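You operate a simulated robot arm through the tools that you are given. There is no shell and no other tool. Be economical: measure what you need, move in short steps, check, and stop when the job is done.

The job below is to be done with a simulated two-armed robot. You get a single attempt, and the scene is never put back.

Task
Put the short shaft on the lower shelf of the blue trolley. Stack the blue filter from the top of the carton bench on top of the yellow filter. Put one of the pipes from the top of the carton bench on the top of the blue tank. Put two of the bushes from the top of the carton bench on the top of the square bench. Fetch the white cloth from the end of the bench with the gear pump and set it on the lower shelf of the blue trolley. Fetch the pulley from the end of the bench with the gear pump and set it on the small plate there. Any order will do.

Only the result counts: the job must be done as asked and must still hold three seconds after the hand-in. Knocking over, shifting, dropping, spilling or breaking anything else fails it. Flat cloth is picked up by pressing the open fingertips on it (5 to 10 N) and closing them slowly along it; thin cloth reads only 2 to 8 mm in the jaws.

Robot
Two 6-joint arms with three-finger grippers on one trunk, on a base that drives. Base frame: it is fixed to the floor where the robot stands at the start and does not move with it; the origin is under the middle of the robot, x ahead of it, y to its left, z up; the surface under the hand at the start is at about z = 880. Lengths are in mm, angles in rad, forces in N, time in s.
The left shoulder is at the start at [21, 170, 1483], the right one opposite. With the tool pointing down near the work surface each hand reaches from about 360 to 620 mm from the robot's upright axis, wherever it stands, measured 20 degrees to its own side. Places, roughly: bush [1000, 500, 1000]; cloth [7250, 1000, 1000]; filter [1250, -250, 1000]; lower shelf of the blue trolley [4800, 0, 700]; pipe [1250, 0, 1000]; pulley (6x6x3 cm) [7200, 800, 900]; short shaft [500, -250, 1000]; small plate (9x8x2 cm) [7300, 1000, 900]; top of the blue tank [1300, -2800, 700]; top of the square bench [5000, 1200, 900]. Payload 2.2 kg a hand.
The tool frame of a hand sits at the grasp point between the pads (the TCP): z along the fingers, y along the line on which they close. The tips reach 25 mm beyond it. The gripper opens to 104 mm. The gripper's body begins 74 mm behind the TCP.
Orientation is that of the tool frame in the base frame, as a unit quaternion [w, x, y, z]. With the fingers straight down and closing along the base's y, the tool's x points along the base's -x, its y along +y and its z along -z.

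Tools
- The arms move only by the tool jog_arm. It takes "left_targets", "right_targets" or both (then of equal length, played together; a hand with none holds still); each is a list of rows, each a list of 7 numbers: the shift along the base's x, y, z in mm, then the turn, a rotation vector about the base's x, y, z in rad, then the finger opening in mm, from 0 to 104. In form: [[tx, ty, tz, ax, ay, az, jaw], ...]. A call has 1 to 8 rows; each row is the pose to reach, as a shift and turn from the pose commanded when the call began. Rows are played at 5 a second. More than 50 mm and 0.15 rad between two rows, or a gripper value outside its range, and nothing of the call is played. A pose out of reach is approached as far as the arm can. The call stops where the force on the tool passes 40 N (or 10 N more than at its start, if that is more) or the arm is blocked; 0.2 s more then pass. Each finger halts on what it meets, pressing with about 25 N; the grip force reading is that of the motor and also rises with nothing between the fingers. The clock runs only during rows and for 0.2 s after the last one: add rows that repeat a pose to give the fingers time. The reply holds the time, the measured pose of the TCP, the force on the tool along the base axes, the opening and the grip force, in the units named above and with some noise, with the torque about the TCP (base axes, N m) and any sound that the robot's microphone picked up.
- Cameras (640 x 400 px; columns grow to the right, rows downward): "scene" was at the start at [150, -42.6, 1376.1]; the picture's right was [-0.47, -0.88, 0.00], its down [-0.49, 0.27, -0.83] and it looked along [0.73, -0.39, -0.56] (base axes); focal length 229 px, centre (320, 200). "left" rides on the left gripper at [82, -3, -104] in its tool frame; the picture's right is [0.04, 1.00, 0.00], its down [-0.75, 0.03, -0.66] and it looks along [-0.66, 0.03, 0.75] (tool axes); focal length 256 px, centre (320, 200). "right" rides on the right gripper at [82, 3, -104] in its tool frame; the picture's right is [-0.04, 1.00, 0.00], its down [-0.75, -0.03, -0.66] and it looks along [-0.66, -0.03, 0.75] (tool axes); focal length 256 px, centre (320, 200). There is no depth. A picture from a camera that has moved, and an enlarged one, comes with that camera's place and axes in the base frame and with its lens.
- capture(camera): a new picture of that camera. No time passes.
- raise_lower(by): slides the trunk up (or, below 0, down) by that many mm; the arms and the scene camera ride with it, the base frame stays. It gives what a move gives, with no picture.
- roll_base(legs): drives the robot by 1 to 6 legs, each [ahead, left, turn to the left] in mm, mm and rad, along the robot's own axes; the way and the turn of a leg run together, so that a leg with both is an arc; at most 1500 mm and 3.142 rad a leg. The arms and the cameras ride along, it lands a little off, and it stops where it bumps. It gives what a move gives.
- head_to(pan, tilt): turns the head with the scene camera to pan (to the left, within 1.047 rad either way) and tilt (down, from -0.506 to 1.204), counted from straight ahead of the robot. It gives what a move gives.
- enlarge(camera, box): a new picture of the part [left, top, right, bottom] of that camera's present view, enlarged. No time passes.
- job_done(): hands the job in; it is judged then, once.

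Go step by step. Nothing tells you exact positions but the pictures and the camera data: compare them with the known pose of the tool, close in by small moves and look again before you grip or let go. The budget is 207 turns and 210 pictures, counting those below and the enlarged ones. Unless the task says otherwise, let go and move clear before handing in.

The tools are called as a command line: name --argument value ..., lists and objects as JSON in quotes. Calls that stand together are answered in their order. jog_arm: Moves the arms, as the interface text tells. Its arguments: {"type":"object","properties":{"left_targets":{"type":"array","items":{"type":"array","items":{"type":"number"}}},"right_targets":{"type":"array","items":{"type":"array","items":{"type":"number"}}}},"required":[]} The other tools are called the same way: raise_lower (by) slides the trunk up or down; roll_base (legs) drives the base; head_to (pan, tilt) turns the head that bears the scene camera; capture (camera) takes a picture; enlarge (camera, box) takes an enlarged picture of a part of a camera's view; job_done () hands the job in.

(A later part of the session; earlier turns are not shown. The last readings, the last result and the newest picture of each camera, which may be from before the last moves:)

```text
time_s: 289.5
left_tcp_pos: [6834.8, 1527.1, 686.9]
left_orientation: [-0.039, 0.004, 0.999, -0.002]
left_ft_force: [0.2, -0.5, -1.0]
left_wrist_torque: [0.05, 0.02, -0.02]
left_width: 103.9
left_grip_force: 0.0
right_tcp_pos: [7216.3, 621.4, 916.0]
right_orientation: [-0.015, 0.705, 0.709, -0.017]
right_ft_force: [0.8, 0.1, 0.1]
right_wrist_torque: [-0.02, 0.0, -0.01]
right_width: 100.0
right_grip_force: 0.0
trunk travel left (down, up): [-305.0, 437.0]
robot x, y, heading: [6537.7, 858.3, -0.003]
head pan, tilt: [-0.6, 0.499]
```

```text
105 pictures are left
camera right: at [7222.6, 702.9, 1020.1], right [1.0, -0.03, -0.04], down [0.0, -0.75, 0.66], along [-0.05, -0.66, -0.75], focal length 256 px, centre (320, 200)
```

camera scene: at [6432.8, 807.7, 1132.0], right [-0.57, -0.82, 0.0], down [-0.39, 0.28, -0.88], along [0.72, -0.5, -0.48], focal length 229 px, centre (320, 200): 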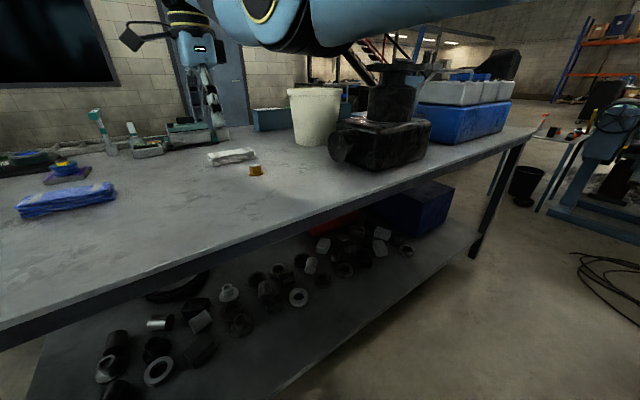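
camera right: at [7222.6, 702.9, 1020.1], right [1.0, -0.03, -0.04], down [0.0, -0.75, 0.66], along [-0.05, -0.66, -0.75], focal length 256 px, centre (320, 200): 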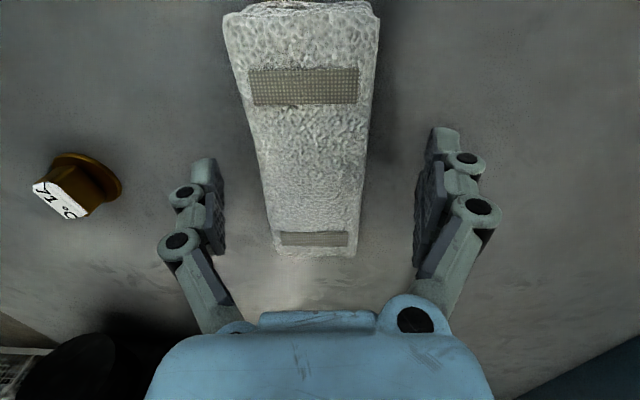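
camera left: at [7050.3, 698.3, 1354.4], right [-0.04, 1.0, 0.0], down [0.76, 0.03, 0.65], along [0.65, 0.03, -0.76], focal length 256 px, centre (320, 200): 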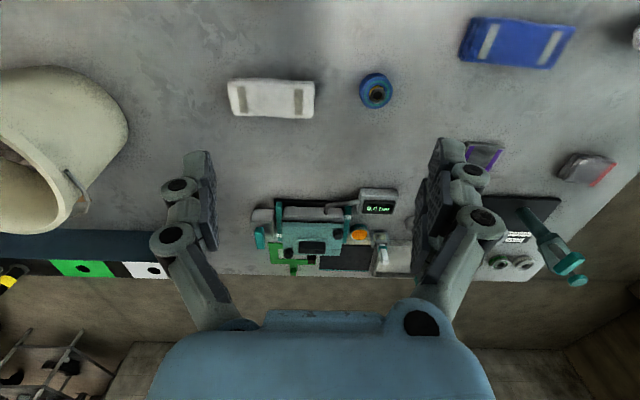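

The hands dropped more than the trunk did and are slightly tilted; I'll re-read after a pause.

jog_arm --right_targets '[[0, 0, 10, 0, 0, 0, 100], [0, 0, 10, 0, 0, 0, 100]]'

capture --camera "scene"

```text
time_s: 290.1
left_tcp_pos: [6834.9, 1527.2, 686.5]
left_orientation: [-0.039, 0.005, 0.999, -0.001]
left_ft_force: [0.3, 1.2, -0.2]
left_wrist_torque: [0.0, 0.01, -0.02]
left_width: 104.1
left_grip_force: 0.1
right_tcp_pos: [7217.6, 621.4, 923.9]
right_orientation: [-0.015, 0.705, 0.709, -0.017]
right_ft_force: [0.9, 0.1, -0.6]
right_wrist_torque: [0.01, 0.03, -0.04]
right_width: 100.0
right_grip_force: 0.2
trunk travel left (down, up): [-305.0, 437.0]
robot x, y, heading: [6539.1, 854.7, -0.005]
head pan, tilt: [-0.6, 0.499]
```

```text
104 pictures are left
camera scene: at [6692.5, 806.5, 1008.0], right [-0.57, -0.82, 0.0], down [-0.39, 0.27, -0.88], along [0.72, -0.5, -0.48], focal length 229 px, centre (320, 200)
```

scene: 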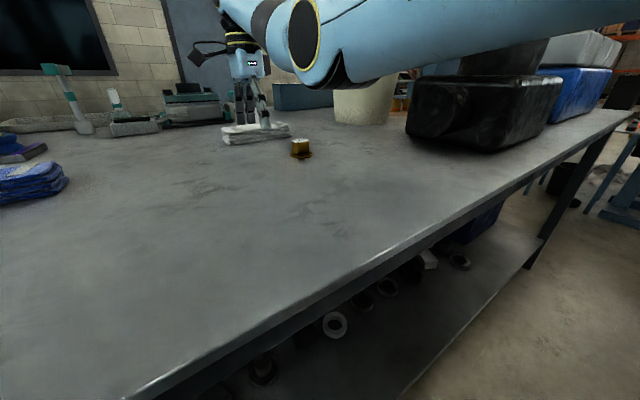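

jog_arm --right_targets '[[-4, 0, -8, 0, 0, 0, 100], [-4, 0, -15, 0, 0, 0, 100], [-4, 0, -15, 0, 0, 0, 100]]'

capture --camera "right"

```text
time_s: 290.9
left_tcp_pos: [6835.2, 1527.2, 686.2]
left_orientation: [-0.039, 0.005, 0.999, -0.001]
left_ft_force: [-0.4, -0.2, 0.1]
left_wrist_torque: [0.03, 0.04, -0.03]
left_width: 104.0
left_grip_force: 0.1
right_tcp_pos: [7215.1, 619.6, 908.5]
right_orientation: [-0.014, 0.705, 0.709, -0.017]
right_ft_force: [-0.1, 0.2, -0.2]
right_wrist_torque: [-0.02, -0.02, 0.01]
right_width: 99.8
right_grip_force: 0.1
right hand out of reach, approached as far as the arm can: row 1, 2, 3
trunk travel left (down, up): [-305.0, 437.0]
robot x, y, heading: [6536.8, 858.6, -0.008]
head pan, tilt: [-0.6, 0.499]
```

```text
103 pictures are left
camera right: at [7221.4, 701.6, 1013.2], right [1.0, -0.03, -0.04], down [0.0, -0.75, 0.66], along [-0.06, -0.66, -0.75], focal length 256 px, centre (320, 200)
```

right: 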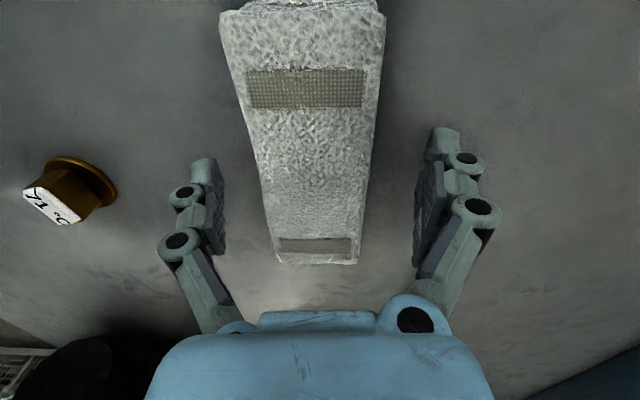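

jog_arm --right_targets '[[0, 0, 0, 0, 0, 0, 85], [0, 0, 0, 0, 0, 0, 72], [0, 0, 0, 0, 0, 0, 62], [0, 0, 0, 0, 0, 0, 52], [0, 0, 0, 0, 0, 0, 42], [0, 0, 0, 0, 0, 0, 32], [0, 0, 0, 0, 0, 0, 32]]'

capture --camera "right"

```text
time_s: 292.5
left_tcp_pos: [6835.0, 1527.3, 686.9]
left_orientation: [-0.039, 0.004, 0.999, -0.002]
left_ft_force: [-0.1, -0.6, -0.2]
left_wrist_torque: [-0.01, -0.02, -0.01]
left_width: 104.2
left_grip_force: 0.0
right_tcp_pos: [7213.7, 620.7, 908.7]
right_orientation: [-0.014, 0.705, 0.709, -0.017]
right_ft_force: [0.8, -0.1, 1.9]
right_wrist_torque: [0.02, -0.05, -0.04]
right_width: 58.8
right_grip_force: 24.7
trunk travel left (down, up): [-305.0, 437.0]
robot x, y, heading: [6539.5, 859.9, -0.006]
head pan, tilt: [-0.6, 0.499]
```

```text
102 pictures are left
camera right: at [7221.5, 701.6, 1013.4], right [1.0, -0.03, -0.04], down [0.0, -0.75, 0.66], along [-0.05, -0.66, -0.75], focal length 256 px, centre (320, 200)
```

right: 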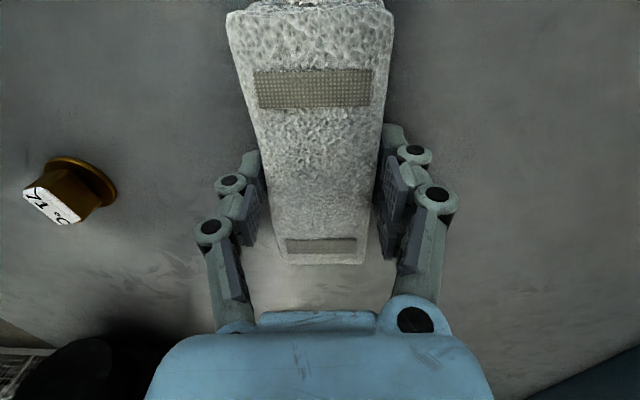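

Gripped at 59 mm like a firm pack. Lifting with the trunk.

raise_lower --by 60

capture --camera "right"

```text
time_s: 293.5
left_tcp_pos: [6834.6, 1528.4, 747.0]
left_orientation: [-0.039, 0.004, 0.999, -0.001]
left_ft_force: [0.2, 0.2, -0.5]
left_wrist_torque: [-0.01, 0.02, -0.02]
left_width: 103.9
left_grip_force: 0.1
right_tcp_pos: [7214.6, 619.5, 967.2]
right_orientation: [-0.015, 0.704, 0.709, -0.017]
right_ft_force: [-0.4, 0.2, -1.0]
right_wrist_torque: [0.01, 0.04, -0.01]
right_width: 58.8
right_grip_force: 25.1
trunk travel left (down, up): [-365.0, 377.0]
robot x, y, heading: [6538.3, 858.9, -0.004]
head pan, tilt: [-0.6, 0.499]
```

```text
101 pictures are left
camera right: at [7222.3, 703.1, 1072.4], right [1.0, -0.03, -0.04], down [0.0, -0.75, 0.66], along [-0.06, -0.66, -0.75], focal length 256 px, centre (320, 200)
```

right: 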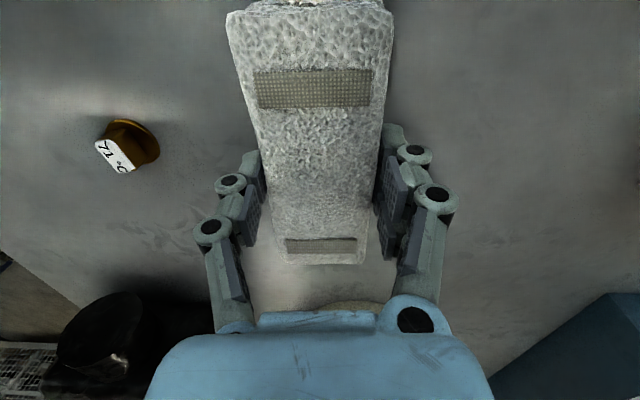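

The cloth is held. I'll back off, raise the trunk while bringing the arm in, turn the hand back by a quarter turn and re-lay the cloth on the clear front area, so I can regrip it tilted for the shelf.

roll_base --legs '[[-200, 0, 0], [0, 200, 0]]'

raise_lower --by 150

jog_arm --right_targets '[[-30, 0, -25, 0, 0, 0.14, 32], [-60, 0, -55, 0, 0, 0.28, 32], [-85, 0, -90, 0, 0, 0.42, 32], [-100, 0, -110, 0, 0, 0.56, 32], [-100, 0, -110, 0, 0, 0.7, 32], [-100, 0, -110, 0, 0, 0.84, 32], [-100, 0, -110, 0, 0, 0.98, 32], [-100, 0, -110, 0, 0, 1.12, 32]]'

raise_lower --by 160

jog_arm --right_targets '[[-10, 0, -40, 0, 0, 0.14, 32], [-20, 0, -80, 0, 0, 0.28, 32], [-30, 0, -120, 0, 0, 0.42, 32], [-40, 0, -160, 0, 0, 0.45, 32], [-45, 0, -200, 0, 0, 0.45, 32]]'

capture --camera "right"

```text
time_s: 296.3
left_tcp_pos: [6639.6, 1735.6, 746.0]
left_orientation: [-0.039, 0.003, 0.999, -0.002]
left_ft_force: [0.4, 1.2, -0.4]
left_wrist_torque: [-0.02, 0.0, -0.01]
left_width: 104.0
left_grip_force: 0.1
right_tcp_pos: [7022.9, 830.6, 969.9]
right_orientation: [-0.015, 0.703, 0.711, -0.017]
right_ft_force: [-0.2, 0.9, 0.3]
right_wrist_torque: [-0.07, 0.0, 0.0]
right_width: 58.7
right_grip_force: 25.8
trunk travel left (down, up): [-365.0, 377.0]
robot x, y, heading: [6344.0, 1066.3, -0.002]
head pan, tilt: [-0.6, 0.499]
```

```text
time_s: 298.0
left_tcp_pos: [6639.7, 1735.1, 897.2]
left_orientation: [-0.039, 0.003, 0.999, -0.002]
left_ft_force: [-0.5, 0.5, -0.3]
left_wrist_torque: [0.01, 0.0, 0.03]
left_width: 104.2
left_grip_force: 0.1
right_tcp_pos: [7021.8, 829.9, 1119.2]
right_orientation: [-0.015, 0.703, 0.711, -0.017]
right_ft_force: [0.3, 0.5, -0.4]
right_wrist_torque: [-0.01, -0.02, -0.03]
right_width: 58.5
right_grip_force: 25.3
trunk travel left (down, up): [-515.0, 227.0]
robot x, y, heading: [6339.6, 1064.3, -0.005]
head pan, tilt: [-0.6, 0.499]
```

```text
time_s: 299.8
left_tcp_pos: [6638.7, 1736.2, 896.4]
left_orientation: [-0.04, 0.003, 0.999, -0.001]
left_ft_force: [-0.5, -0.1, 0.3]
left_wrist_torque: [-0.01, 0.01, -0.01]
left_width: 104.0
left_grip_force: 0.0
right_tcp_pos: [6935.1, 830.0, 998.2]
right_orientation: [-0.003, 0.216, 0.976, -0.022]
right_ft_force: [0.3, -1.0, -0.8]
right_wrist_torque: [-0.03, 0.0, 0.02]
right_width: 58.5
right_grip_force: 24.9
right hand out of reach, approached as far as the arm can: row 2, 3, 4, 5, 6, 7, 8
trunk travel left (down, up): [-515.0, 227.0]
robot x, y, heading: [6340.3, 1062.6, -0.006]
head pan, tilt: [-0.6, 0.499]
```

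```text
time_s: 301.6
left_tcp_pos: [6639.0, 1736.0, 1055.8]
left_orientation: [-0.039, 0.002, 0.999, -0.002]
left_ft_force: [0.2, 0.8, 0.0]
left_wrist_torque: [0.04, 0.05, 0.0]
left_width: 104.1
left_grip_force: 0.0
right_tcp_pos: [6935.3, 831.1, 1156.6]
right_orientation: [-0.004, 0.219, 0.976, -0.022]
right_ft_force: [0.4, 0.2, -1.6]
right_wrist_torque: [0.0, 0.04, -0.01]
right_width: 58.6
right_grip_force: 25.1
trunk travel left (down, up): [-675.0, 67.0]
robot x, y, heading: [6344.5, 1061.7, -0.002]
head pan, tilt: [-0.6, 0.499]
```

```text
time_s: 302.8
left_tcp_pos: [6640.9, 1735.2, 1056.4]
left_orientation: [-0.04, 0.002, 0.999, -0.001]
left_ft_force: [0.3, 0.0, 1.3]
left_wrist_torque: [0.02, 0.01, -0.03]
left_width: 103.7
left_grip_force: 0.0
right_tcp_pos: [6891.2, 830.8, 958.6]
right_orientation: [0.002, -0.005, 1.0, -0.022]
right_ft_force: [0.3, -0.6, -0.5]
right_wrist_torque: [0.02, 0.06, 0.03]
right_width: 58.4
right_grip_force: 25.5
trunk travel left (down, up): [-675.0, 67.0]
robot x, y, heading: [6341.1, 1065.1, -0.005]
head pan, tilt: [-0.6, 0.499]
```

```text
100 pictures are left
camera right: at [6809.0, 837.4, 1063.2], right [0.03, 1.0, -0.04], down [0.75, 0.01, 0.66], along [0.66, -0.05, -0.75], focal length 256 px, centre (320, 200)
```

right: 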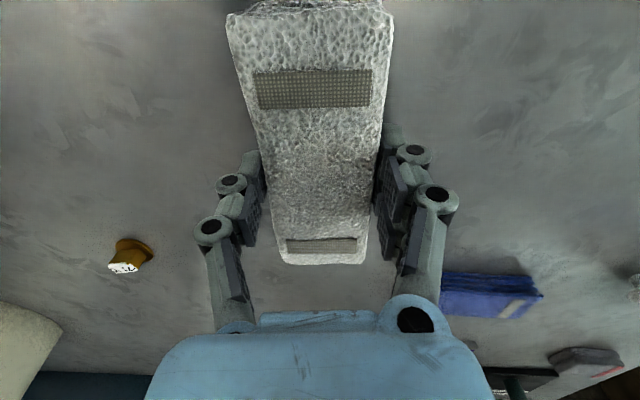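

Now lay it down here: lower 50 mm, release, lift a little.

jog_arm --right_targets '[[10, 0, -25, 0, 0, 0, 32], [20, 0, -45, 0, 0, 0, 32], [20, 0, -51, 0, 0, 0, 32], [20, 0, -51, 0, 0, 0, 45], [20, 0, -51, 0, 0, 0, 65], [20, 0, -51, 0, 0, 0, 90], [20, 0, -51, 0, 0, 0, 90]]'

jog_arm --right_targets '[[-15, 0, 25, 0, 0, 0, 90], [-30, 0, 50, 0, -0.14, 0, 90], [-40, 0, 55, 0, -0.28, 0, 90], [-50, 0, 60, 0, -0.42, 0, 90], [-50, 0, 60, 0, -0.56, 0, 90], [-50, 0, 60, 0, -0.7, 0, 90]]'

capture --camera "right"

```text
time_s: 304.4
left_tcp_pos: [6639.3, 1735.2, 1058.6]
left_orientation: [-0.039, 0.002, 0.999, -0.003]
left_ft_force: [0.2, 0.8, 0.9]
left_wrist_torque: [0.0, -0.02, -0.01]
left_width: 103.9
left_grip_force: 0.1
right_tcp_pos: [6909.0, 831.2, 905.3]
right_orientation: [0.001, -0.005, 1.0, -0.022]
right_ft_force: [-0.3, -0.4, -0.2]
right_wrist_torque: [-0.05, 0.0, 0.01]
right_width: 90.0
right_grip_force: 0.0
trunk travel left (down, up): [-675.0, 67.0]
robot x, y, heading: [6337.4, 1065.4, -0.002]
head pan, tilt: [-0.6, 0.499]
```

```text
time_s: 305.8
left_tcp_pos: [6638.0, 1735.8, 1057.6]
left_orientation: [-0.039, 0.002, 0.999, -0.002]
left_ft_force: [0.1, 0.4, 0.1]
left_wrist_torque: [0.03, -0.02, -0.03]
left_width: 103.8
left_grip_force: 0.0
right_tcp_pos: [6860.9, 830.8, 968.2]
right_orientation: [0.347, 0.002, 0.938, -0.022]
right_ft_force: [0.5, -0.3, 0.5]
right_wrist_torque: [0.0, 0.02, 0.03]
right_width: 89.9
right_grip_force: 0.1
trunk travel left (down, up): [-675.0, 67.0]
robot x, y, heading: [6345.6, 1063.8, -0.005]
head pan, tilt: [-0.6, 0.499]
```

```text
99 pictures are left
camera right: at [6730.2, 837.5, 994.2], right [0.05, 1.0, -0.01], down [0.15, 0.01, 0.99], along [0.99, -0.05, -0.15], focal length 256 px, centre (320, 200)
```

right: 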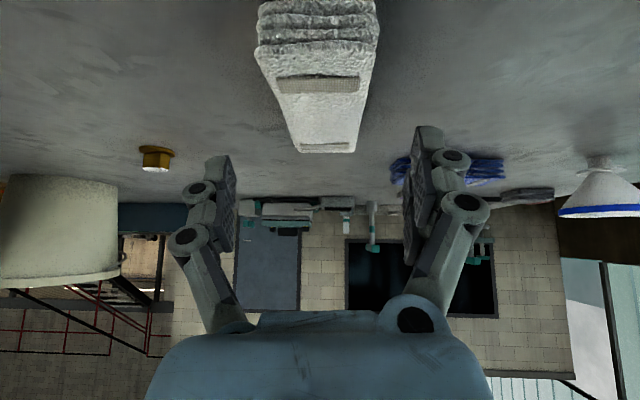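

The cloth lies along x, centred near [6902,830]. Regrip with the tilted hand.

jog_arm --right_targets '[[15, -1, -20, 0, 0, 0, 90], [30, -1, -40, 0, 0, 0, 90], [34, -1, -57, 0, 0, 0, 90], [34, -1, -57, 0, 0, 0, 75], [34, -1, -57, 0, 0, 0, 60], [34, -1, -57, 0, 0, 0, 45], [34, -1, -57, 0, 0, 0, 32], [34, -1, -57, 0, 0, 0, 32]]'

jog_arm --right_targets '[[0, 0, 30, 0, 0, 0, 32], [0, 0, 65, 0, 0, 0, 32], [0, 0, 100, 0, 0, 0, 32]]'

capture --camera "right"

```text
time_s: 307.5
left_tcp_pos: [6637.3, 1736.5, 1057.2]
left_orientation: [-0.038, 0.002, 0.999, -0.001]
left_ft_force: [0.9, -0.3, 0.4]
left_wrist_torque: [0.04, 0.04, -0.03]
left_width: 104.2
left_grip_force: 0.1
right_tcp_pos: [6896.3, 833.1, 913.4]
right_orientation: [0.349, 0.004, 0.937, -0.018]
right_ft_force: [-5.3, 6.7, 17.7]
right_wrist_torque: [0.85, 0.47, 0.12]
right_width: 58.8
right_grip_force: 19.4
trunk travel left (down, up): [-675.0, 67.0]
robot x, y, heading: [6345.1, 1064.8, -0.001]
head pan, tilt: [-0.6, 0.499]
stopped in row 8 (right hand): the force on the tool passed its limit at 49 N (the readings are from after the stop); the commanded pose is now the measured one
```

```text
time_s: 308.3
left_tcp_pos: [6638.7, 1735.4, 1057.3]
left_orientation: [-0.039, 0.002, 0.999, -0.002]
left_ft_force: [0.0, 0.3, 0.1]
left_wrist_torque: [0.02, -0.02, 0.0]
left_width: 103.9
left_grip_force: 0.1
right_tcp_pos: [6895.0, 833.9, 1010.8]
right_orientation: [0.346, 0.004, 0.938, -0.019]
right_ft_force: [-0.4, -0.4, -1.2]
right_wrist_torque: [-0.03, 0.03, 0.02]
right_width: 58.8
right_grip_force: 24.7
trunk travel left (down, up): [-675.0, 67.0]
robot x, y, heading: [6342.5, 1062.3, 0.003]
head pan, tilt: [-0.6, 0.499]
```

```text
98 pictures are left
camera right: at [6765.4, 840.2, 1037.7], right [0.05, 1.0, -0.01], down [0.15, 0.0, 0.99], along [0.99, -0.05, -0.15], focal length 256 px, centre (320, 200)
```

right: 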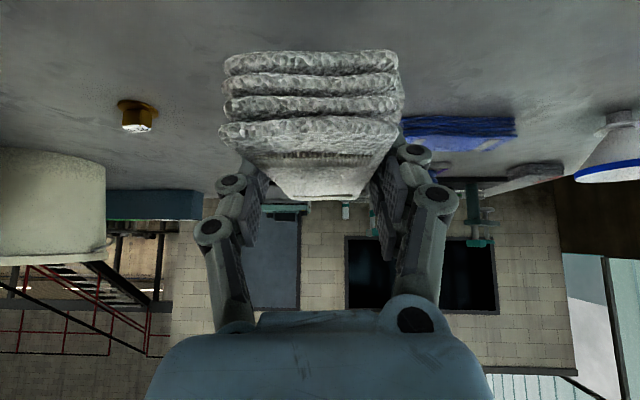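

The cloth is held level. Drive back to the trolley: out, along -y, and turn to face it.

roll_base --legs '[[-400, 0, 0], [0, -800, 0], [0, -740, 0], [0, 0, 3.14]]'

raise_lower --by -220

head_to --pan 0.0 --tilt 0.5

capture --camera "scene"

```text
time_s: 325.6
left_tcp_pos: [5688.7, -1135.3, 1056.6]
left_orientation: [-0.003, 0.999, 0.009, 0.039]
left_ft_force: [-0.7, -0.3, -0.1]
left_wrist_torque: [-0.02, -0.03, 0.04]
left_width: 104.2
left_grip_force: 0.2
right_tcp_pos: [5410.5, -238.5, 1011.2]
right_orientation: [-0.015, 0.938, 0.007, -0.346]
right_ft_force: [0.6, -1.3, 0.1]
right_wrist_torque: [-0.01, -0.02, -0.04]
right_width: 58.4
right_grip_force: 24.8
trunk travel left (down, up): [-675.0, 67.0]
robot x, y, heading: [5969.8, -460.0, -3.116]
head pan, tilt: [-0.6, 0.499]
```

```text
time_s: 327.9
left_tcp_pos: [5686.9, -1135.2, 837.6]
left_orientation: [-0.002, 0.999, 0.01, 0.039]
left_ft_force: [-0.5, -0.2, 0.1]
left_wrist_torque: [0.02, -0.02, 0.01]
left_width: 104.0
left_grip_force: 0.0
right_tcp_pos: [5410.1, -238.8, 791.6]
right_orientation: [-0.015, 0.938, 0.009, -0.347]
right_ft_force: [-0.9, -0.4, -0.2]
right_wrist_torque: [-0.03, -0.01, -0.01]
right_width: 58.4
right_grip_force: 24.9
trunk travel left (down, up): [-455.0, 287.0]
robot x, y, heading: [5967.7, -454.2, -3.121]
head pan, tilt: [-0.6, 0.499]
```

```text
time_s: 328.9
left_tcp_pos: [5688.1, -1134.2, 836.0]
left_orientation: [-0.003, 0.999, 0.008, 0.039]
left_ft_force: [0.1, -1.1, -0.3]
left_wrist_torque: [0.01, -0.02, -0.01]
left_width: 103.9
left_grip_force: 0.2
right_tcp_pos: [5410.8, -238.4, 791.3]
right_orientation: [-0.015, 0.938, 0.008, -0.345]
right_ft_force: [0.7, 0.2, -0.6]
right_wrist_torque: [-0.01, 0.0, 0.0]
right_width: 58.3
right_grip_force: 24.9
trunk travel left (down, up): [-455.0, 287.0]
robot x, y, heading: [5963.7, -456.9, -3.122]
head pan, tilt: [0.0, 0.499]
```

```text
97 pictures are left
camera scene: at [5805.2, -462.4, 1162.7], right [-0.02, 1.0, 0.0], down [0.48, 0.01, -0.88], along [-0.88, -0.02, -0.48], focal length 229 px, centre (320, 200)
```

scene: 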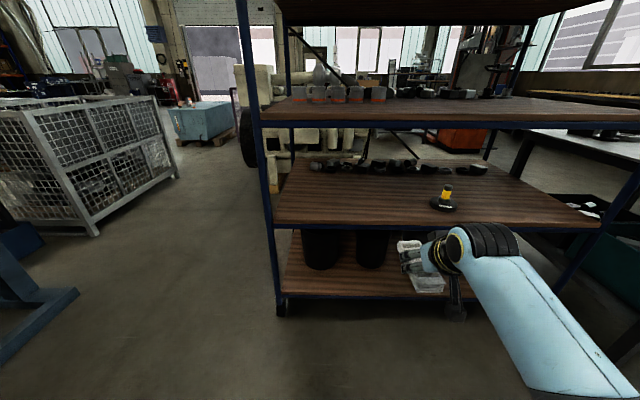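

Lower 70 mm more and drive in 350, then check.

raise_lower --by -68

roll_base --legs '[[350, 0, -0.02]]'

capture --camera "scene"

capture --camera "right"

```text
time_s: 330.0
left_tcp_pos: [5688.7, -1134.7, 769.1]
left_orientation: [-0.002, 0.999, 0.01, 0.039]
left_ft_force: [0.1, -1.0, 0.6]
left_wrist_torque: [0.01, 0.04, 0.0]
left_width: 104.0
left_grip_force: 0.1
right_tcp_pos: [5410.0, -238.2, 723.4]
right_orientation: [-0.014, 0.938, 0.008, -0.347]
right_ft_force: [-1.2, 0.0, -0.4]
right_wrist_torque: [-0.01, -0.01, 0.03]
right_width: 58.4
right_grip_force: 24.8
trunk travel left (down, up): [-387.0, 355.0]
robot x, y, heading: [5967.5, -457.0, -3.119]
head pan, tilt: [0.0, 0.499]
```

```text
time_s: 332.2
left_tcp_pos: [5320.8, -1128.7, 767.7]
left_orientation: [-0.002, 0.999, -0.005, 0.039]
left_ft_force: [0.2, 1.6, -0.6]
left_wrist_torque: [-0.01, -0.01, -0.01]
left_width: 103.7
left_grip_force: 0.0
right_tcp_pos: [5068.8, -225.2, 721.8]
right_orientation: [-0.02, 0.938, -0.006, -0.346]
right_ft_force: [0.6, -0.8, -1.6]
right_wrist_torque: [0.01, -0.01, 0.0]
right_width: 58.5
right_grip_force: 25.1
trunk travel left (down, up): [-387.0, 355.0]
robot x, y, heading: [5622.0, -460.2, 3.131]
head pan, tilt: [0.0, 0.499]
```

```text
96 pictures are left
camera scene: at [5453.7, -460.9, 1092.8], right [0.01, 1.0, 0.0], down [0.48, 0.0, -0.88], along [-0.88, 0.0, -0.48], focal length 229 px, centre (320, 200)
```

scene: 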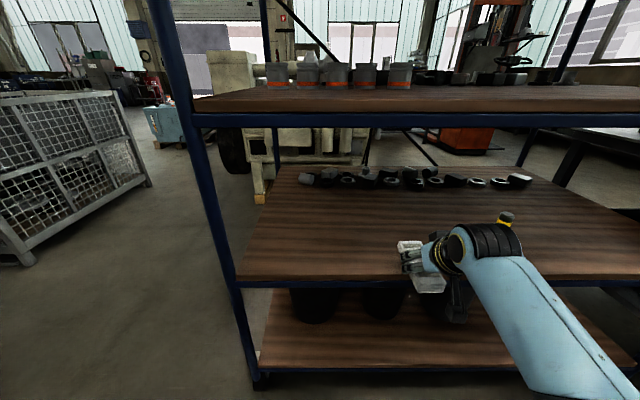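

```text
95 pictures are left
camera right: at [5197.7, -233.1, 749.1], right [-0.05, -1.0, -0.01], down [-0.15, 0.0, 0.99], along [-0.99, 0.06, -0.15], focal length 256 px, centre (320, 200)
```

right: 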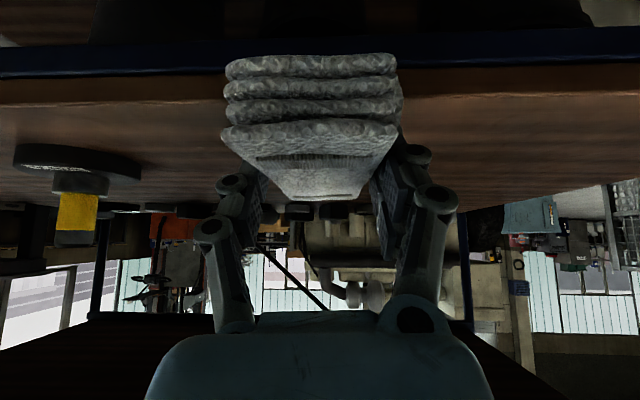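

Clear by about 29 mm. Drive in the last 160 mm.

roll_base --legs '[[160, 0, 0]]'

raise_lower --by -24

capture --camera "right"

```text
time_s: 333.6
left_tcp_pos: [5160.1, -1128.7, 768.2]
left_orientation: [-0.001, 0.999, -0.006, 0.039]
left_ft_force: [-0.4, 0.3, -0.4]
left_wrist_torque: [-0.01, -0.01, 0.0]
left_width: 104.0
left_grip_force: 0.1
right_tcp_pos: [4909.1, -224.2, 721.9]
right_orientation: [-0.021, 0.938, -0.007, -0.345]
right_ft_force: [-0.4, -0.3, -0.4]
right_wrist_torque: [0.01, 0.0, 0.01]
right_width: 58.1
right_grip_force: 24.9
trunk travel left (down, up): [-387.0, 355.0]
robot x, y, heading: [5456.0, -458.6, 3.141]
head pan, tilt: [0.0, 0.499]
```

```text
time_s: 334.3
left_tcp_pos: [5161.4, -1127.6, 745.0]
left_orientation: [-0.002, 0.999, -0.006, 0.038]
left_ft_force: [0.1, 0.5, -0.2]
left_wrist_torque: [-0.01, -0.01, -0.03]
left_width: 103.9
left_grip_force: 0.1
right_tcp_pos: [4910.6, -224.0, 698.9]
right_orientation: [-0.02, 0.938, -0.005, -0.347]
right_ft_force: [0.6, -0.8, -0.7]
right_wrist_torque: [-0.03, -0.03, 0.01]
right_width: 58.3
right_grip_force: 24.5
trunk travel left (down, up): [-363.0, 379.0]
robot x, y, heading: [5460.8, -458.2, 3.133]
head pan, tilt: [0.0, 0.499]
```

```text
94 pictures are left
camera right: at [5038.9, -231.8, 725.7], right [-0.06, -1.0, -0.01], down [-0.14, 0.0, 0.99], along [-0.99, 0.06, -0.14], focal length 256 px, centre (320, 200)
```

right: 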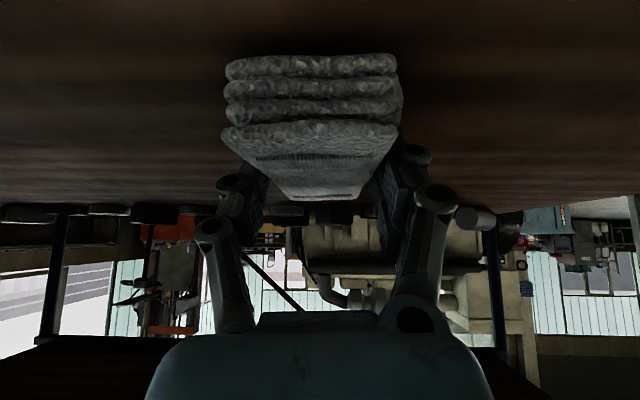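

jog_arm --right_targets '[[0, 0, -4, 0, 0, 0, 32], [0, 0, -7, 0, 0, 0, 32], [0, 0, -7, 0, 0, 0, 50], [0, 0, -7, 0, 0, 0, 65], [0, 0, -7, 0, 0, 0, 80], [0, 0, -7, 0, 0, 0, 95], [0, 0, -7, 0, 0, 0, 95]]'

roll_base --legs '[[-400, 0, 0]]'

capture --camera "scene"

```text
time_s: 335.9
left_tcp_pos: [5160.4, -1128.1, 744.9]
left_orientation: [-0.001, 0.999, -0.005, 0.04]
left_ft_force: [-0.4, -0.7, -0.3]
left_wrist_torque: [-0.02, 0.02, 0.01]
left_width: 103.8
left_grip_force: 0.0
right_tcp_pos: [4910.6, -226.2, 689.6]
right_orientation: [-0.019, 0.938, -0.005, -0.345]
right_ft_force: [0.2, -0.4, 0.4]
right_wrist_torque: [-0.02, -0.04, 0.02]
right_width: 97.3
right_grip_force: 0.1
trunk travel left (down, up): [-363.0, 379.0]
robot x, y, heading: [5459.9, -461.0, 3.137]
head pan, tilt: [0.0, 0.499]
```

```text
time_s: 338.4
left_tcp_pos: [5548.1, -1130.0, 745.5]
left_orientation: [-0.002, 0.999, -0.008, 0.038]
left_ft_force: [0.1, 0.0, 0.7]
left_wrist_torque: [-0.02, 0.0, -0.05]
left_width: 103.9
left_grip_force: 0.1
right_tcp_pos: [5303.1, -224.3, 691.7]
right_orientation: [-0.021, 0.938, -0.01, -0.346]
right_ft_force: [0.8, 0.6, -0.5]
right_wrist_torque: [0.02, 0.03, -0.01]
right_width: 94.9
right_grip_force: 0.1
trunk travel left (down, up): [-363.0, 379.0]
robot x, y, heading: [5852.0, -464.9, 3.125]
head pan, tilt: [0.0, 0.499]
```

```text
93 pictures are left
camera scene: at [5686.7, -462.5, 1068.2], right [0.01, 1.0, 0.0], down [0.48, -0.01, -0.88], along [-0.88, 0.01, -0.48], focal length 229 px, centre (320, 200)
```

scene: 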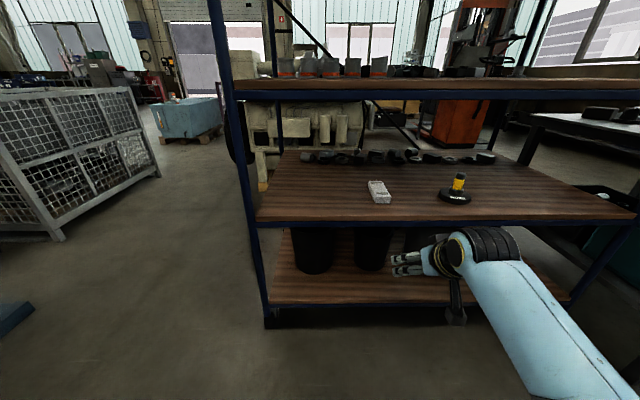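

Both the shaft and the cloth lie on the shelf. Next, the carton bench from its far side. I'll raise the trunk and bring both hands into compact, vertical poses.

raise_lower --by 312

jog_arm --left_targets '[[-20, 40, 0, 0, -0.02, 0, 90], [-35, 80, 0, 0, -0.04, 0, 90], [-50, 120, -10, 0, -0.07, 0, 90], [-65, 160, -20, 0, -0.07, 0, 90], [-80, 200, -30, 0, -0.07, 0, 90], [-95, 240, -40, 0, -0.07, 0, 90], [-110, 280, -50, 0, -0.07, 0, 90], [-120, 320, -50, 0, -0.07, 0, 90]]' --right_targets '[[0, 0, 0, 0, -0.1, 0, 90], [0, 0, 0, 0, -0.2, 0, 90], [0, 0, 0, 0, -0.3, 0, 90], [0, 0, 0, 0, -0.4, 0, 90], [0, 0, 0, 0, -0.5, 0, 90], [0, 0, 0, 0, -0.6, 0, 90], [0, 0, 0, 0, -0.7, 0, 90], [0, 0, 0, 0, -0.7, 0, 90]]'

jog_arm --left_targets '[[-15, 40, 0, 0, 0, 0, 90], [-30, 80, 0, 0, 0, 0, 90], [-40, 110, 0, 0, 0, 0, 90]]'

```text
time_s: 341.5
left_tcp_pos: [5547.8, -1129.9, 1056.2]
left_orientation: [-0.001, 0.999, -0.008, 0.039]
left_ft_force: [0.7, 0.5, -0.3]
left_wrist_torque: [-0.02, 0.0, -0.02]
left_width: 103.8
left_grip_force: 0.0
right_tcp_pos: [5302.9, -223.3, 1003.7]
right_orientation: [-0.021, 0.938, -0.009, -0.346]
right_ft_force: [0.8, 0.1, 1.3]
right_wrist_torque: [0.02, 0.0, 0.03]
right_width: 94.9
right_grip_force: 0.0
trunk travel left (down, up): [-675.0, 67.0]
robot x, y, heading: [5853.2, -462.7, 3.132]
head pan, tilt: [0.0, 0.499]
```

```text
time_s: 343.3
left_tcp_pos: [5426.8, -809.7, 1005.2]
left_orientation: [0.0, 0.997, -0.008, 0.075]
left_ft_force: [0.7, 0.8, -1.1]
left_wrist_torque: [-0.06, 0.02, 0.0]
left_width: 89.9
left_grip_force: 0.0
right_tcp_pos: [5302.9, -223.7, 1003.0]
right_orientation: [-0.022, 1.0, -0.002, -0.003]
right_ft_force: [0.3, 0.6, -0.5]
right_wrist_torque: [-0.05, 0.02, -0.01]
right_width: 90.1
right_grip_force: 0.1
trunk travel left (down, up): [-675.0, 67.0]
robot x, y, heading: [5851.6, -460.3, 3.13]
head pan, tilt: [0.0, 0.499]
```

```text
time_s: 344.1
left_tcp_pos: [5387.4, -697.5, 1004.6]
left_orientation: [0.0, 0.997, -0.009, 0.074]
left_ft_force: [0.9, -0.2, 0.1]
left_wrist_torque: [-0.01, 0.0, -0.01]
left_width: 89.9
left_grip_force: 0.1
right_tcp_pos: [5302.1, -223.9, 1002.5]
right_orientation: [-0.022, 1.0, -0.002, -0.004]
right_ft_force: [0.1, 0.2, -0.1]
right_wrist_torque: [0.0, -0.02, 0.02]
right_width: 89.9
right_grip_force: 0.1
trunk travel left (down, up): [-675.0, 67.0]
robot x, y, heading: [5850.9, -462.9, 3.129]
head pan, tilt: [0.0, 0.499]
```

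jog_arm --left_targets '[[0, 0, 0, 0, 0.075, 0, 90], [0, 0, 0, 0, 0.15, 0, 90]]'

roll_base --legs '[[0, 1160, 0.01], [1500, 0, 0], [1450, 0, 0]]'

head_to --pan -0.3 --tilt 0.4

capture --camera "scene"

```text
time_s: 344.7
left_tcp_pos: [5387.7, -700.4, 1006.6]
left_orientation: [-0.001, 1.0, -0.008, -0.001]
left_ft_force: [0.1, 0.0, -0.7]
left_wrist_torque: [-0.01, 0.01, -0.02]
left_width: 89.9
left_grip_force: 0.1
right_tcp_pos: [5303.2, -223.2, 1003.5]
right_orientation: [-0.023, 1.0, -0.001, -0.003]
right_ft_force: [-0.1, -0.1, -0.5]
right_wrist_torque: [0.02, 0.0, 0.02]
right_width: 90.0
right_grip_force: 0.0
trunk travel left (down, up): [-675.0, 67.0]
robot x, y, heading: [5856.1, -465.1, 3.131]
head pan, tilt: [0.0, 0.499]
```

```text
time_s: 364.4
left_tcp_pos: [2403.3, -1886.8, 1005.0]
left_orientation: [-0.001, 1.0, -0.008, -0.001]
left_ft_force: [0.3, 0.2, 0.0]
left_wrist_torque: [0.01, -0.02, 0.01]
left_width: 90.0
left_grip_force: 0.0
right_tcp_pos: [2317.1, -1410.6, 1003.2]
right_orientation: [-0.023, 1.0, 0.001, -0.004]
right_ft_force: [-1.5, -0.2, 0.1]
right_wrist_torque: [-0.02, -0.01, -0.03]
right_width: 90.1
right_grip_force: 0.0
trunk travel left (down, up): [-675.0, 67.0]
robot x, y, heading: [2865.5, -1651.6, 3.134]
head pan, tilt: [0.0, 0.499]
```

```text
time_s: 365.2
left_tcp_pos: [2405.9, -1887.4, 1005.7]
left_orientation: [0.0, 1.0, -0.007, 0.001]
left_ft_force: [-0.8, -0.4, 0.2]
left_wrist_torque: [0.01, -0.01, 0.01]
left_width: 90.1
left_grip_force: 0.0
right_tcp_pos: [2317.3, -1411.1, 1003.2]
right_orientation: [-0.023, 1.0, 0.001, -0.004]
right_ft_force: [-0.3, 0.0, 0.5]
right_wrist_torque: [0.0, 0.02, -0.01]
right_width: 89.9
right_grip_force: 0.0
trunk travel left (down, up): [-675.0, 67.0]
robot x, y, heading: [2868.3, -1649.3, 3.13]
head pan, tilt: [-0.3, 0.4]
```

```text
92 pictures are left
camera scene: at [2709.9, -1620.7, 1394.0], right [0.3, 0.95, 0.0], down [0.37, -0.12, -0.92], along [-0.88, 0.28, -0.39], focal length 229 px, centre (320, 200)
```

scene: 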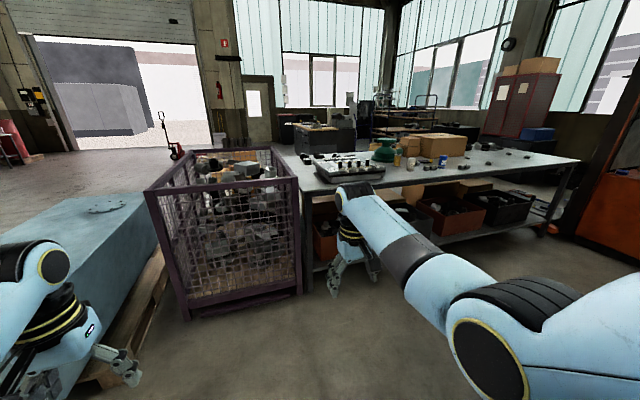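

The bench's far edge is at x≈1365. I'll drive to [2000,-200] in front of the filters and look.

roll_base --legs '[[870, 0, 0.01], [0, -1430, 0]]'

head_to --pan 0.0 --tilt 0.5

capture --camera "scene"

enlarge --camera "scene" --box '[200, 100, 440, 250]'

```text
time_s: 376.8
left_tcp_pos: [1506.9, -429.2, 1005.2]
left_orientation: [-0.001, 1.0, 0.012, -0.001]
left_ft_force: [-0.4, 0.7, -0.6]
left_wrist_torque: [-0.02, -0.02, 0.0]
left_width: 89.9
left_grip_force: 0.2
right_tcp_pos: [1402.7, 44.0, 1003.8]
right_orientation: [-0.023, 1.0, 0.02, -0.004]
right_ft_force: [0.1, -0.1, -0.5]
right_wrist_torque: [0.03, 0.01, 0.01]
right_width: 89.9
right_grip_force: 0.1
trunk travel left (down, up): [-675.0, 67.0]
robot x, y, heading: [1959.8, -173.5, -3.112]
head pan, tilt: [-0.3, 0.4]
```

```text
time_s: 377.6
left_tcp_pos: [1505.9, -428.2, 1005.6]
left_orientation: [0.0, 1.0, 0.012, -0.001]
left_ft_force: [0.7, 0.2, 0.6]
left_wrist_torque: [-0.03, -0.03, 0.04]
left_width: 90.0
left_grip_force: 0.1
right_tcp_pos: [1401.3, 44.4, 1003.0]
right_orientation: [-0.023, 1.0, 0.019, -0.004]
right_ft_force: [0.5, 0.1, -0.1]
right_wrist_torque: [-0.03, 0.01, 0.02]
right_width: 89.9
right_grip_force: 0.2
trunk travel left (down, up): [-675.0, 67.0]
robot x, y, heading: [1959.0, -171.1, -3.109]
head pan, tilt: [0.0, 0.499]
```

```text
91 pictures are left
camera scene: at [1800.6, -178.6, 1384.9], right [-0.03, 1.0, 0.0], down [0.48, 0.01, -0.88], along [-0.88, -0.02, -0.48], focal length 229 px, centre (320, 200)
```

scene: 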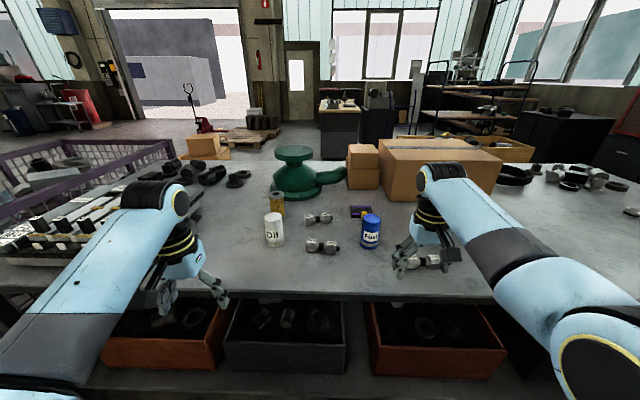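

```text
2.67 times, centred on (320, 175) of scene
camera zoom: at [1800.6, -178.6, 1384.9], right [-0.03, 1.0, 0.0], down [0.48, 0.01, -0.88], along [-0.88, -0.02, -0.48], focal length 611 px, centre (320, 267)
```

zoom: 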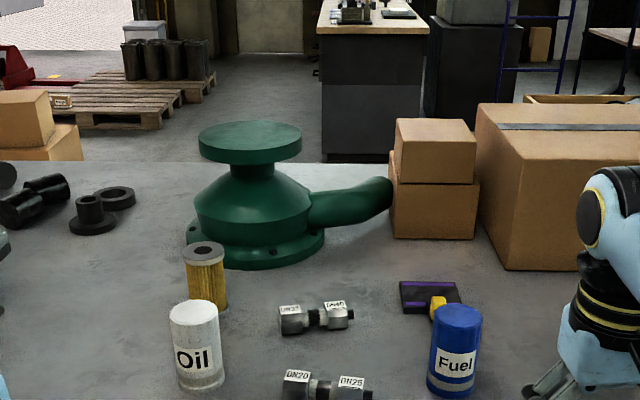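

Blue filter ≈ [1184,-23] (top ≈985, Ø62), yellow ≈ [980,-374] (top ≈961). I'll raise both hands and drive so that the right hand is above the blue filter.

jog_arm --right_targets '[[0, 0, 40, 0, 0, 0, 100], [0, 0, 80, 0, 0, 0, 100]]' --left_targets '[[-20, 0, 40, 0, 0, 0, 90], [-45, 0, 80, 0, 0, 0, 90]]'

roll_base --legs '[[210, 70, -0.03]]'

capture --camera "right"

capture --camera "scene"

```text
time_s: 378.2
left_tcp_pos: [1460.4, -430.5, 1084.6]
left_orientation: [-0.002, 1.0, 0.012, 0.0]
left_ft_force: [0.1, -0.3, -0.6]
left_wrist_torque: [-0.03, -0.05, -0.01]
left_width: 90.1
left_grip_force: 0.1
right_tcp_pos: [1404.8, 42.2, 1080.1]
right_orientation: [-0.022, 1.0, 0.02, -0.004]
right_ft_force: [0.3, -0.5, -0.3]
right_wrist_torque: [-0.03, 0.05, 0.02]
right_width: 100.2
right_grip_force: 0.0
trunk travel left (down, up): [-675.0, 67.0]
robot x, y, heading: [1959.9, -177.2, -3.114]
head pan, tilt: [0.0, 0.499]
```

```text
time_s: 379.9
left_tcp_pos: [1237.3, -484.4, 1085.9]
left_orientation: [-0.001, 1.0, -0.005, -0.001]
left_ft_force: [-0.6, -0.1, -0.8]
left_wrist_torque: [-0.01, -0.04, 0.03]
left_width: 90.0
left_grip_force: 0.0
right_tcp_pos: [1200.7, -9.2, 1080.5]
right_orientation: [-0.023, 1.0, 0.002, -0.004]
right_ft_force: [-0.5, -0.4, -0.1]
right_wrist_torque: [0.01, -0.01, 0.03]
right_width: 100.0
right_grip_force: 0.1
trunk travel left (down, up): [-675.0, 67.0]
robot x, y, heading: [1748.0, -245.3, 3.136]
head pan, tilt: [0.0, 0.499]
```

```text
89 pictures are left
camera right: at [1281.8, -17.8, 1184.1], right [-0.04, -1.0, -0.05], down [-0.75, 0.0, 0.66], along [-0.66, 0.06, -0.75], focal length 256 px, centre (320, 200)
```

right: 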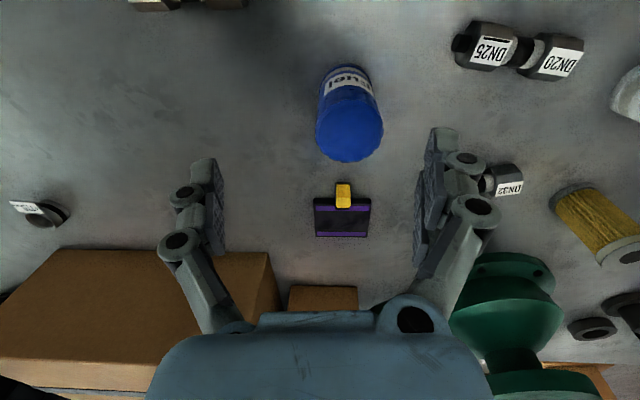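

```text
88 pictures are left
camera scene: at [1586.7, -245.3, 1384.7], right [0.01, 1.0, 0.0], down [0.48, 0.0, -0.88], along [-0.88, 0.01, -0.48], focal length 229 px, centre (320, 200)
```

scene: 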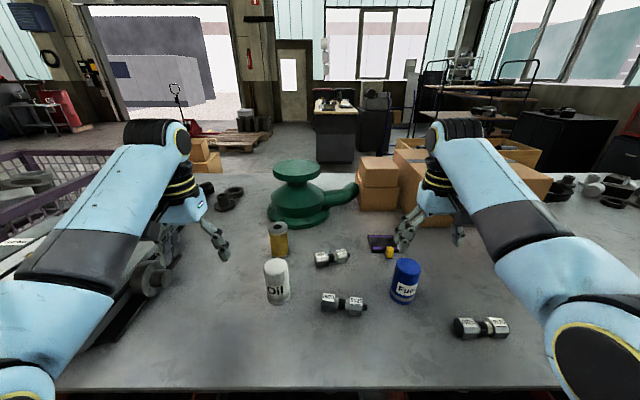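

Blue filter at about [1195,-31]. Levelling the hand and descending around it.

jog_arm --right_targets '[[-6, -22, 0, -0.046, 0, 0, 104], [-6, -22, -40, -0.046, 0, 0, 104], [-6, -22, -60, -0.046, 0, 0, 104]]'

capture --camera "right"

```text
time_s: 380.7
left_tcp_pos: [1239.0, -484.3, 1085.8]
left_orientation: [-0.001, 1.0, -0.004, -0.001]
left_ft_force: [0.5, 0.3, -1.0]
left_wrist_torque: [-0.02, -0.01, -0.02]
left_width: 89.8
left_grip_force: 0.0
right_tcp_pos: [1196.1, -32.2, 1020.9]
right_orientation: [0.0, 1.0, 0.002, -0.004]
right_ft_force: [0.8, -0.5, 0.0]
right_wrist_torque: [0.01, 0.01, -0.06]
right_width: 103.7
right_grip_force: 0.1
trunk travel left (down, up): [-675.0, 67.0]
robot x, y, heading: [1748.6, -245.7, 3.133]
head pan, tilt: [0.0, 0.499]
```

```text
87 pictures are left
camera right: at [1278.2, -36.2, 1124.8], right [-0.04, -1.0, 0.0], down [-0.75, 0.03, 0.66], along [-0.66, 0.02, -0.75], focal length 256 px, centre (320, 200)
```

right: 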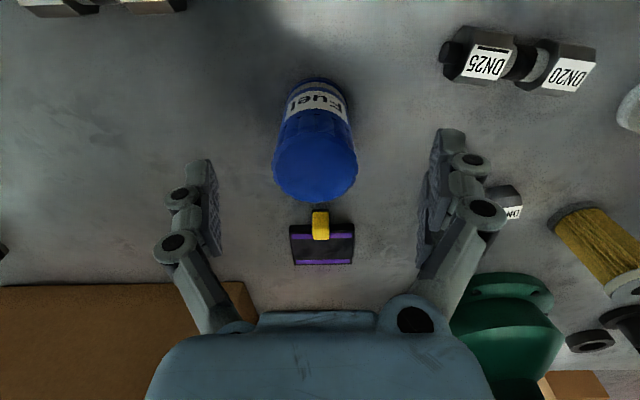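

jog_arm --right_targets '[[-13, 3, 0, 0, 0, 0, 104], [-13, 3, -30, 0, 0, 0, 104]]'

capture --camera "right"

```text
time_s: 381.3
left_tcp_pos: [1239.6, -483.8, 1085.0]
left_orientation: [-0.001, 1.0, -0.005, -0.001]
left_ft_force: [0.8, 0.2, 0.1]
left_wrist_torque: [0.02, 0.04, -0.02]
left_width: 90.0
left_grip_force: 0.1
right_tcp_pos: [1183.4, -29.6, 989.6]
right_orientation: [0.0, 1.0, 0.001, -0.005]
right_ft_force: [-0.6, 0.3, -0.1]
right_wrist_torque: [-0.02, -0.02, -0.01]
right_width: 103.7
right_grip_force: 0.0
trunk travel left (down, up): [-675.0, 67.0]
robot x, y, heading: [1744.6, -246.8, 3.133]
head pan, tilt: [0.0, 0.499]
```

```text
86 pictures are left
camera right: at [1265.6, -32.8, 1094.5], right [-0.04, -1.0, 0.0], down [-0.75, 0.03, 0.66], along [-0.66, 0.02, -0.75], focal length 256 px, centre (320, 200)
```

right: 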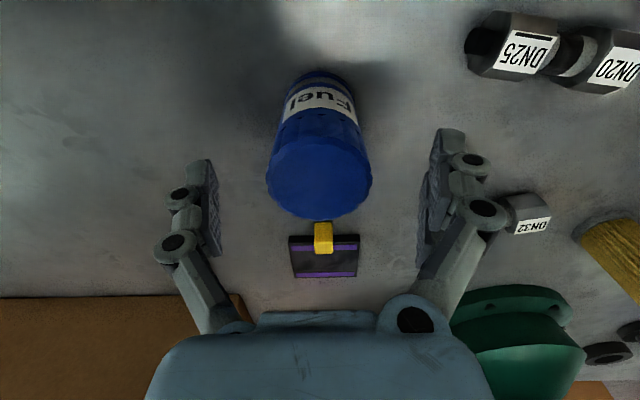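

jog_arm --right_targets '[[-3, 0, -25, 0, 0, 0, 104], [-3, 0, -48, 0, 0, 0, 104], [-3, 0, -48, 0, 0, 0, 90], [-3, 0, -48, 0, 0, 0, 76], [-3, 0, -48, 0, 0, 0, 64], [-3, 0, -48, 0, 0, 0, 54], [-3, 0, -48, 0, 0, 0, 45], [-3, 0, -48, 0, 0, 0, 45]]'

capture --camera "right"

```text
time_s: 383.1
left_tcp_pos: [1238.6, -484.5, 1085.2]
left_orientation: [-0.001, 1.0, -0.006, -0.001]
left_ft_force: [-0.4, -0.9, 0.6]
left_wrist_torque: [-0.03, -0.01, 0.02]
left_width: 90.0
left_grip_force: 0.0
right_tcp_pos: [1181.2, -27.6, 943.9]
right_orientation: [0.0, 1.0, 0.002, -0.003]
right_ft_force: [0.7, -1.9, 1.1]
right_wrist_torque: [0.01, 0.01, -0.01]
right_width: 60.3
right_grip_force: 24.9
trunk travel left (down, up): [-675.0, 67.0]
robot x, y, heading: [1751.1, -248.5, 3.132]
head pan, tilt: [0.0, 0.499]
```

```text
85 pictures are left
camera right: at [1263.4, -30.9, 1047.9], right [-0.04, -1.0, 0.0], down [-0.75, 0.03, 0.66], along [-0.66, 0.02, -0.75], focal length 256 px, centre (320, 200)
```

right: 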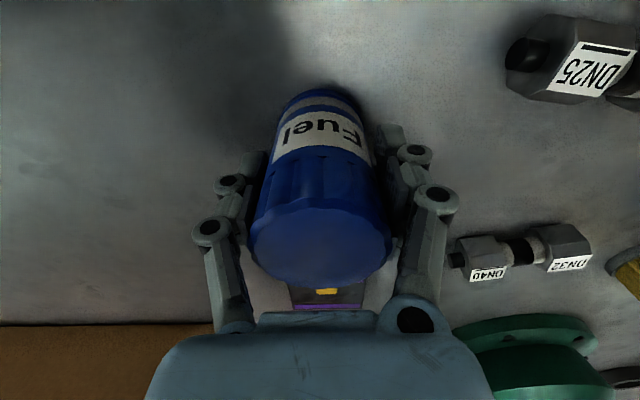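

Held (60 mm). Lift 170 and shift the base left 345 mm toward the yellow filter.

jog_arm --right_targets '[[0, 0, 30, 0, 0, 0, 45], [0, 0, 75, 0, 0, 0, 45], [0, 0, 120, 0, 0, 0, 45], [0, 0, 165, 0, 0, 0, 45], [-5, 0, 165, 0, 0, 0, 45]]'

roll_base --legs '[[0, 345, 0.008]]'

capture --camera "right"

enlarge --camera "scene" --box '[280, 140, 520, 290]'

```text
time_s: 384.3
left_tcp_pos: [1238.1, -483.6, 1085.1]
left_orientation: [-0.001, 1.0, -0.005, 0.0]
left_ft_force: [-0.1, 0.1, -0.4]
left_wrist_torque: [0.03, 0.02, 0.02]
left_width: 90.0
left_grip_force: 0.1
right_tcp_pos: [1173.1, -28.5, 1106.8]
right_orientation: [-0.001, 1.0, 0.002, -0.004]
right_ft_force: [-0.3, -0.5, -2.2]
right_wrist_torque: [0.02, -0.02, 0.0]
right_width: 60.5
right_grip_force: 24.8
trunk travel left (down, up): [-675.0, 67.0]
robot x, y, heading: [1750.5, -244.2, 3.135]
head pan, tilt: [0.0, 0.499]
```

```text
time_s: 386.5
left_tcp_pos: [1238.9, -828.2, 1085.2]
left_orientation: [-0.001, 1.0, -0.003, -0.002]
left_ft_force: [0.4, 0.6, -0.6]
left_wrist_torque: [0.02, -0.04, -0.02]
left_width: 89.9
left_grip_force: 0.0
right_tcp_pos: [1172.0, -372.4, 1106.8]
right_orientation: [-0.001, 1.0, 0.005, -0.003]
right_ft_force: [0.4, -0.4, -3.1]
right_wrist_torque: [0.03, -0.01, 0.01]
right_width: 60.5
right_grip_force: 24.5
trunk travel left (down, up): [-675.0, 67.0]
robot x, y, heading: [1744.1, -584.2, 3.142]
head pan, tilt: [0.0, 0.499]
```

```text
84 pictures are left
camera right: at [1254.0, -374.4, 1211.4], right [-0.03, -1.0, 0.0], down [-0.75, 0.02, 0.66], along [-0.66, 0.02, -0.75], focal length 256 px, centre (320, 200)
```

right: 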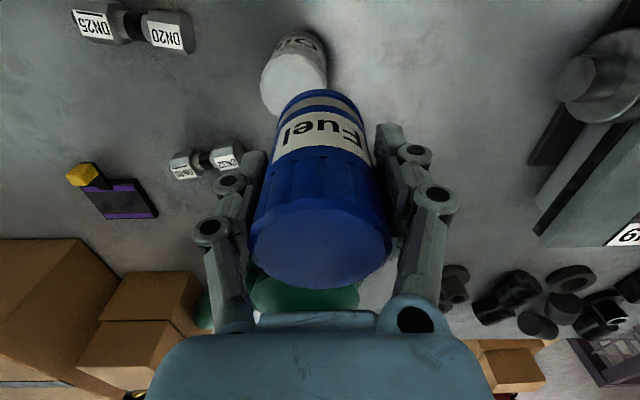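

```text
2.67 times, centred on (400, 215) of scene
camera zoom: at [1585.7, -587.4, 1384.8], right [0.0, 1.0, 0.0], down [0.48, 0.0, -0.88], along [-0.88, 0.0, -0.48], focal length 611 px, centre (107, 160)
```

zoom: 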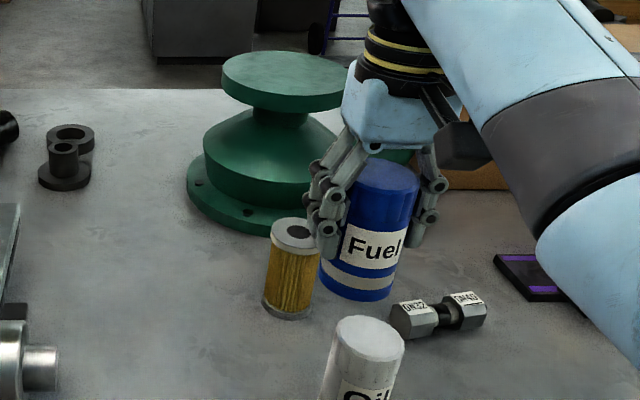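

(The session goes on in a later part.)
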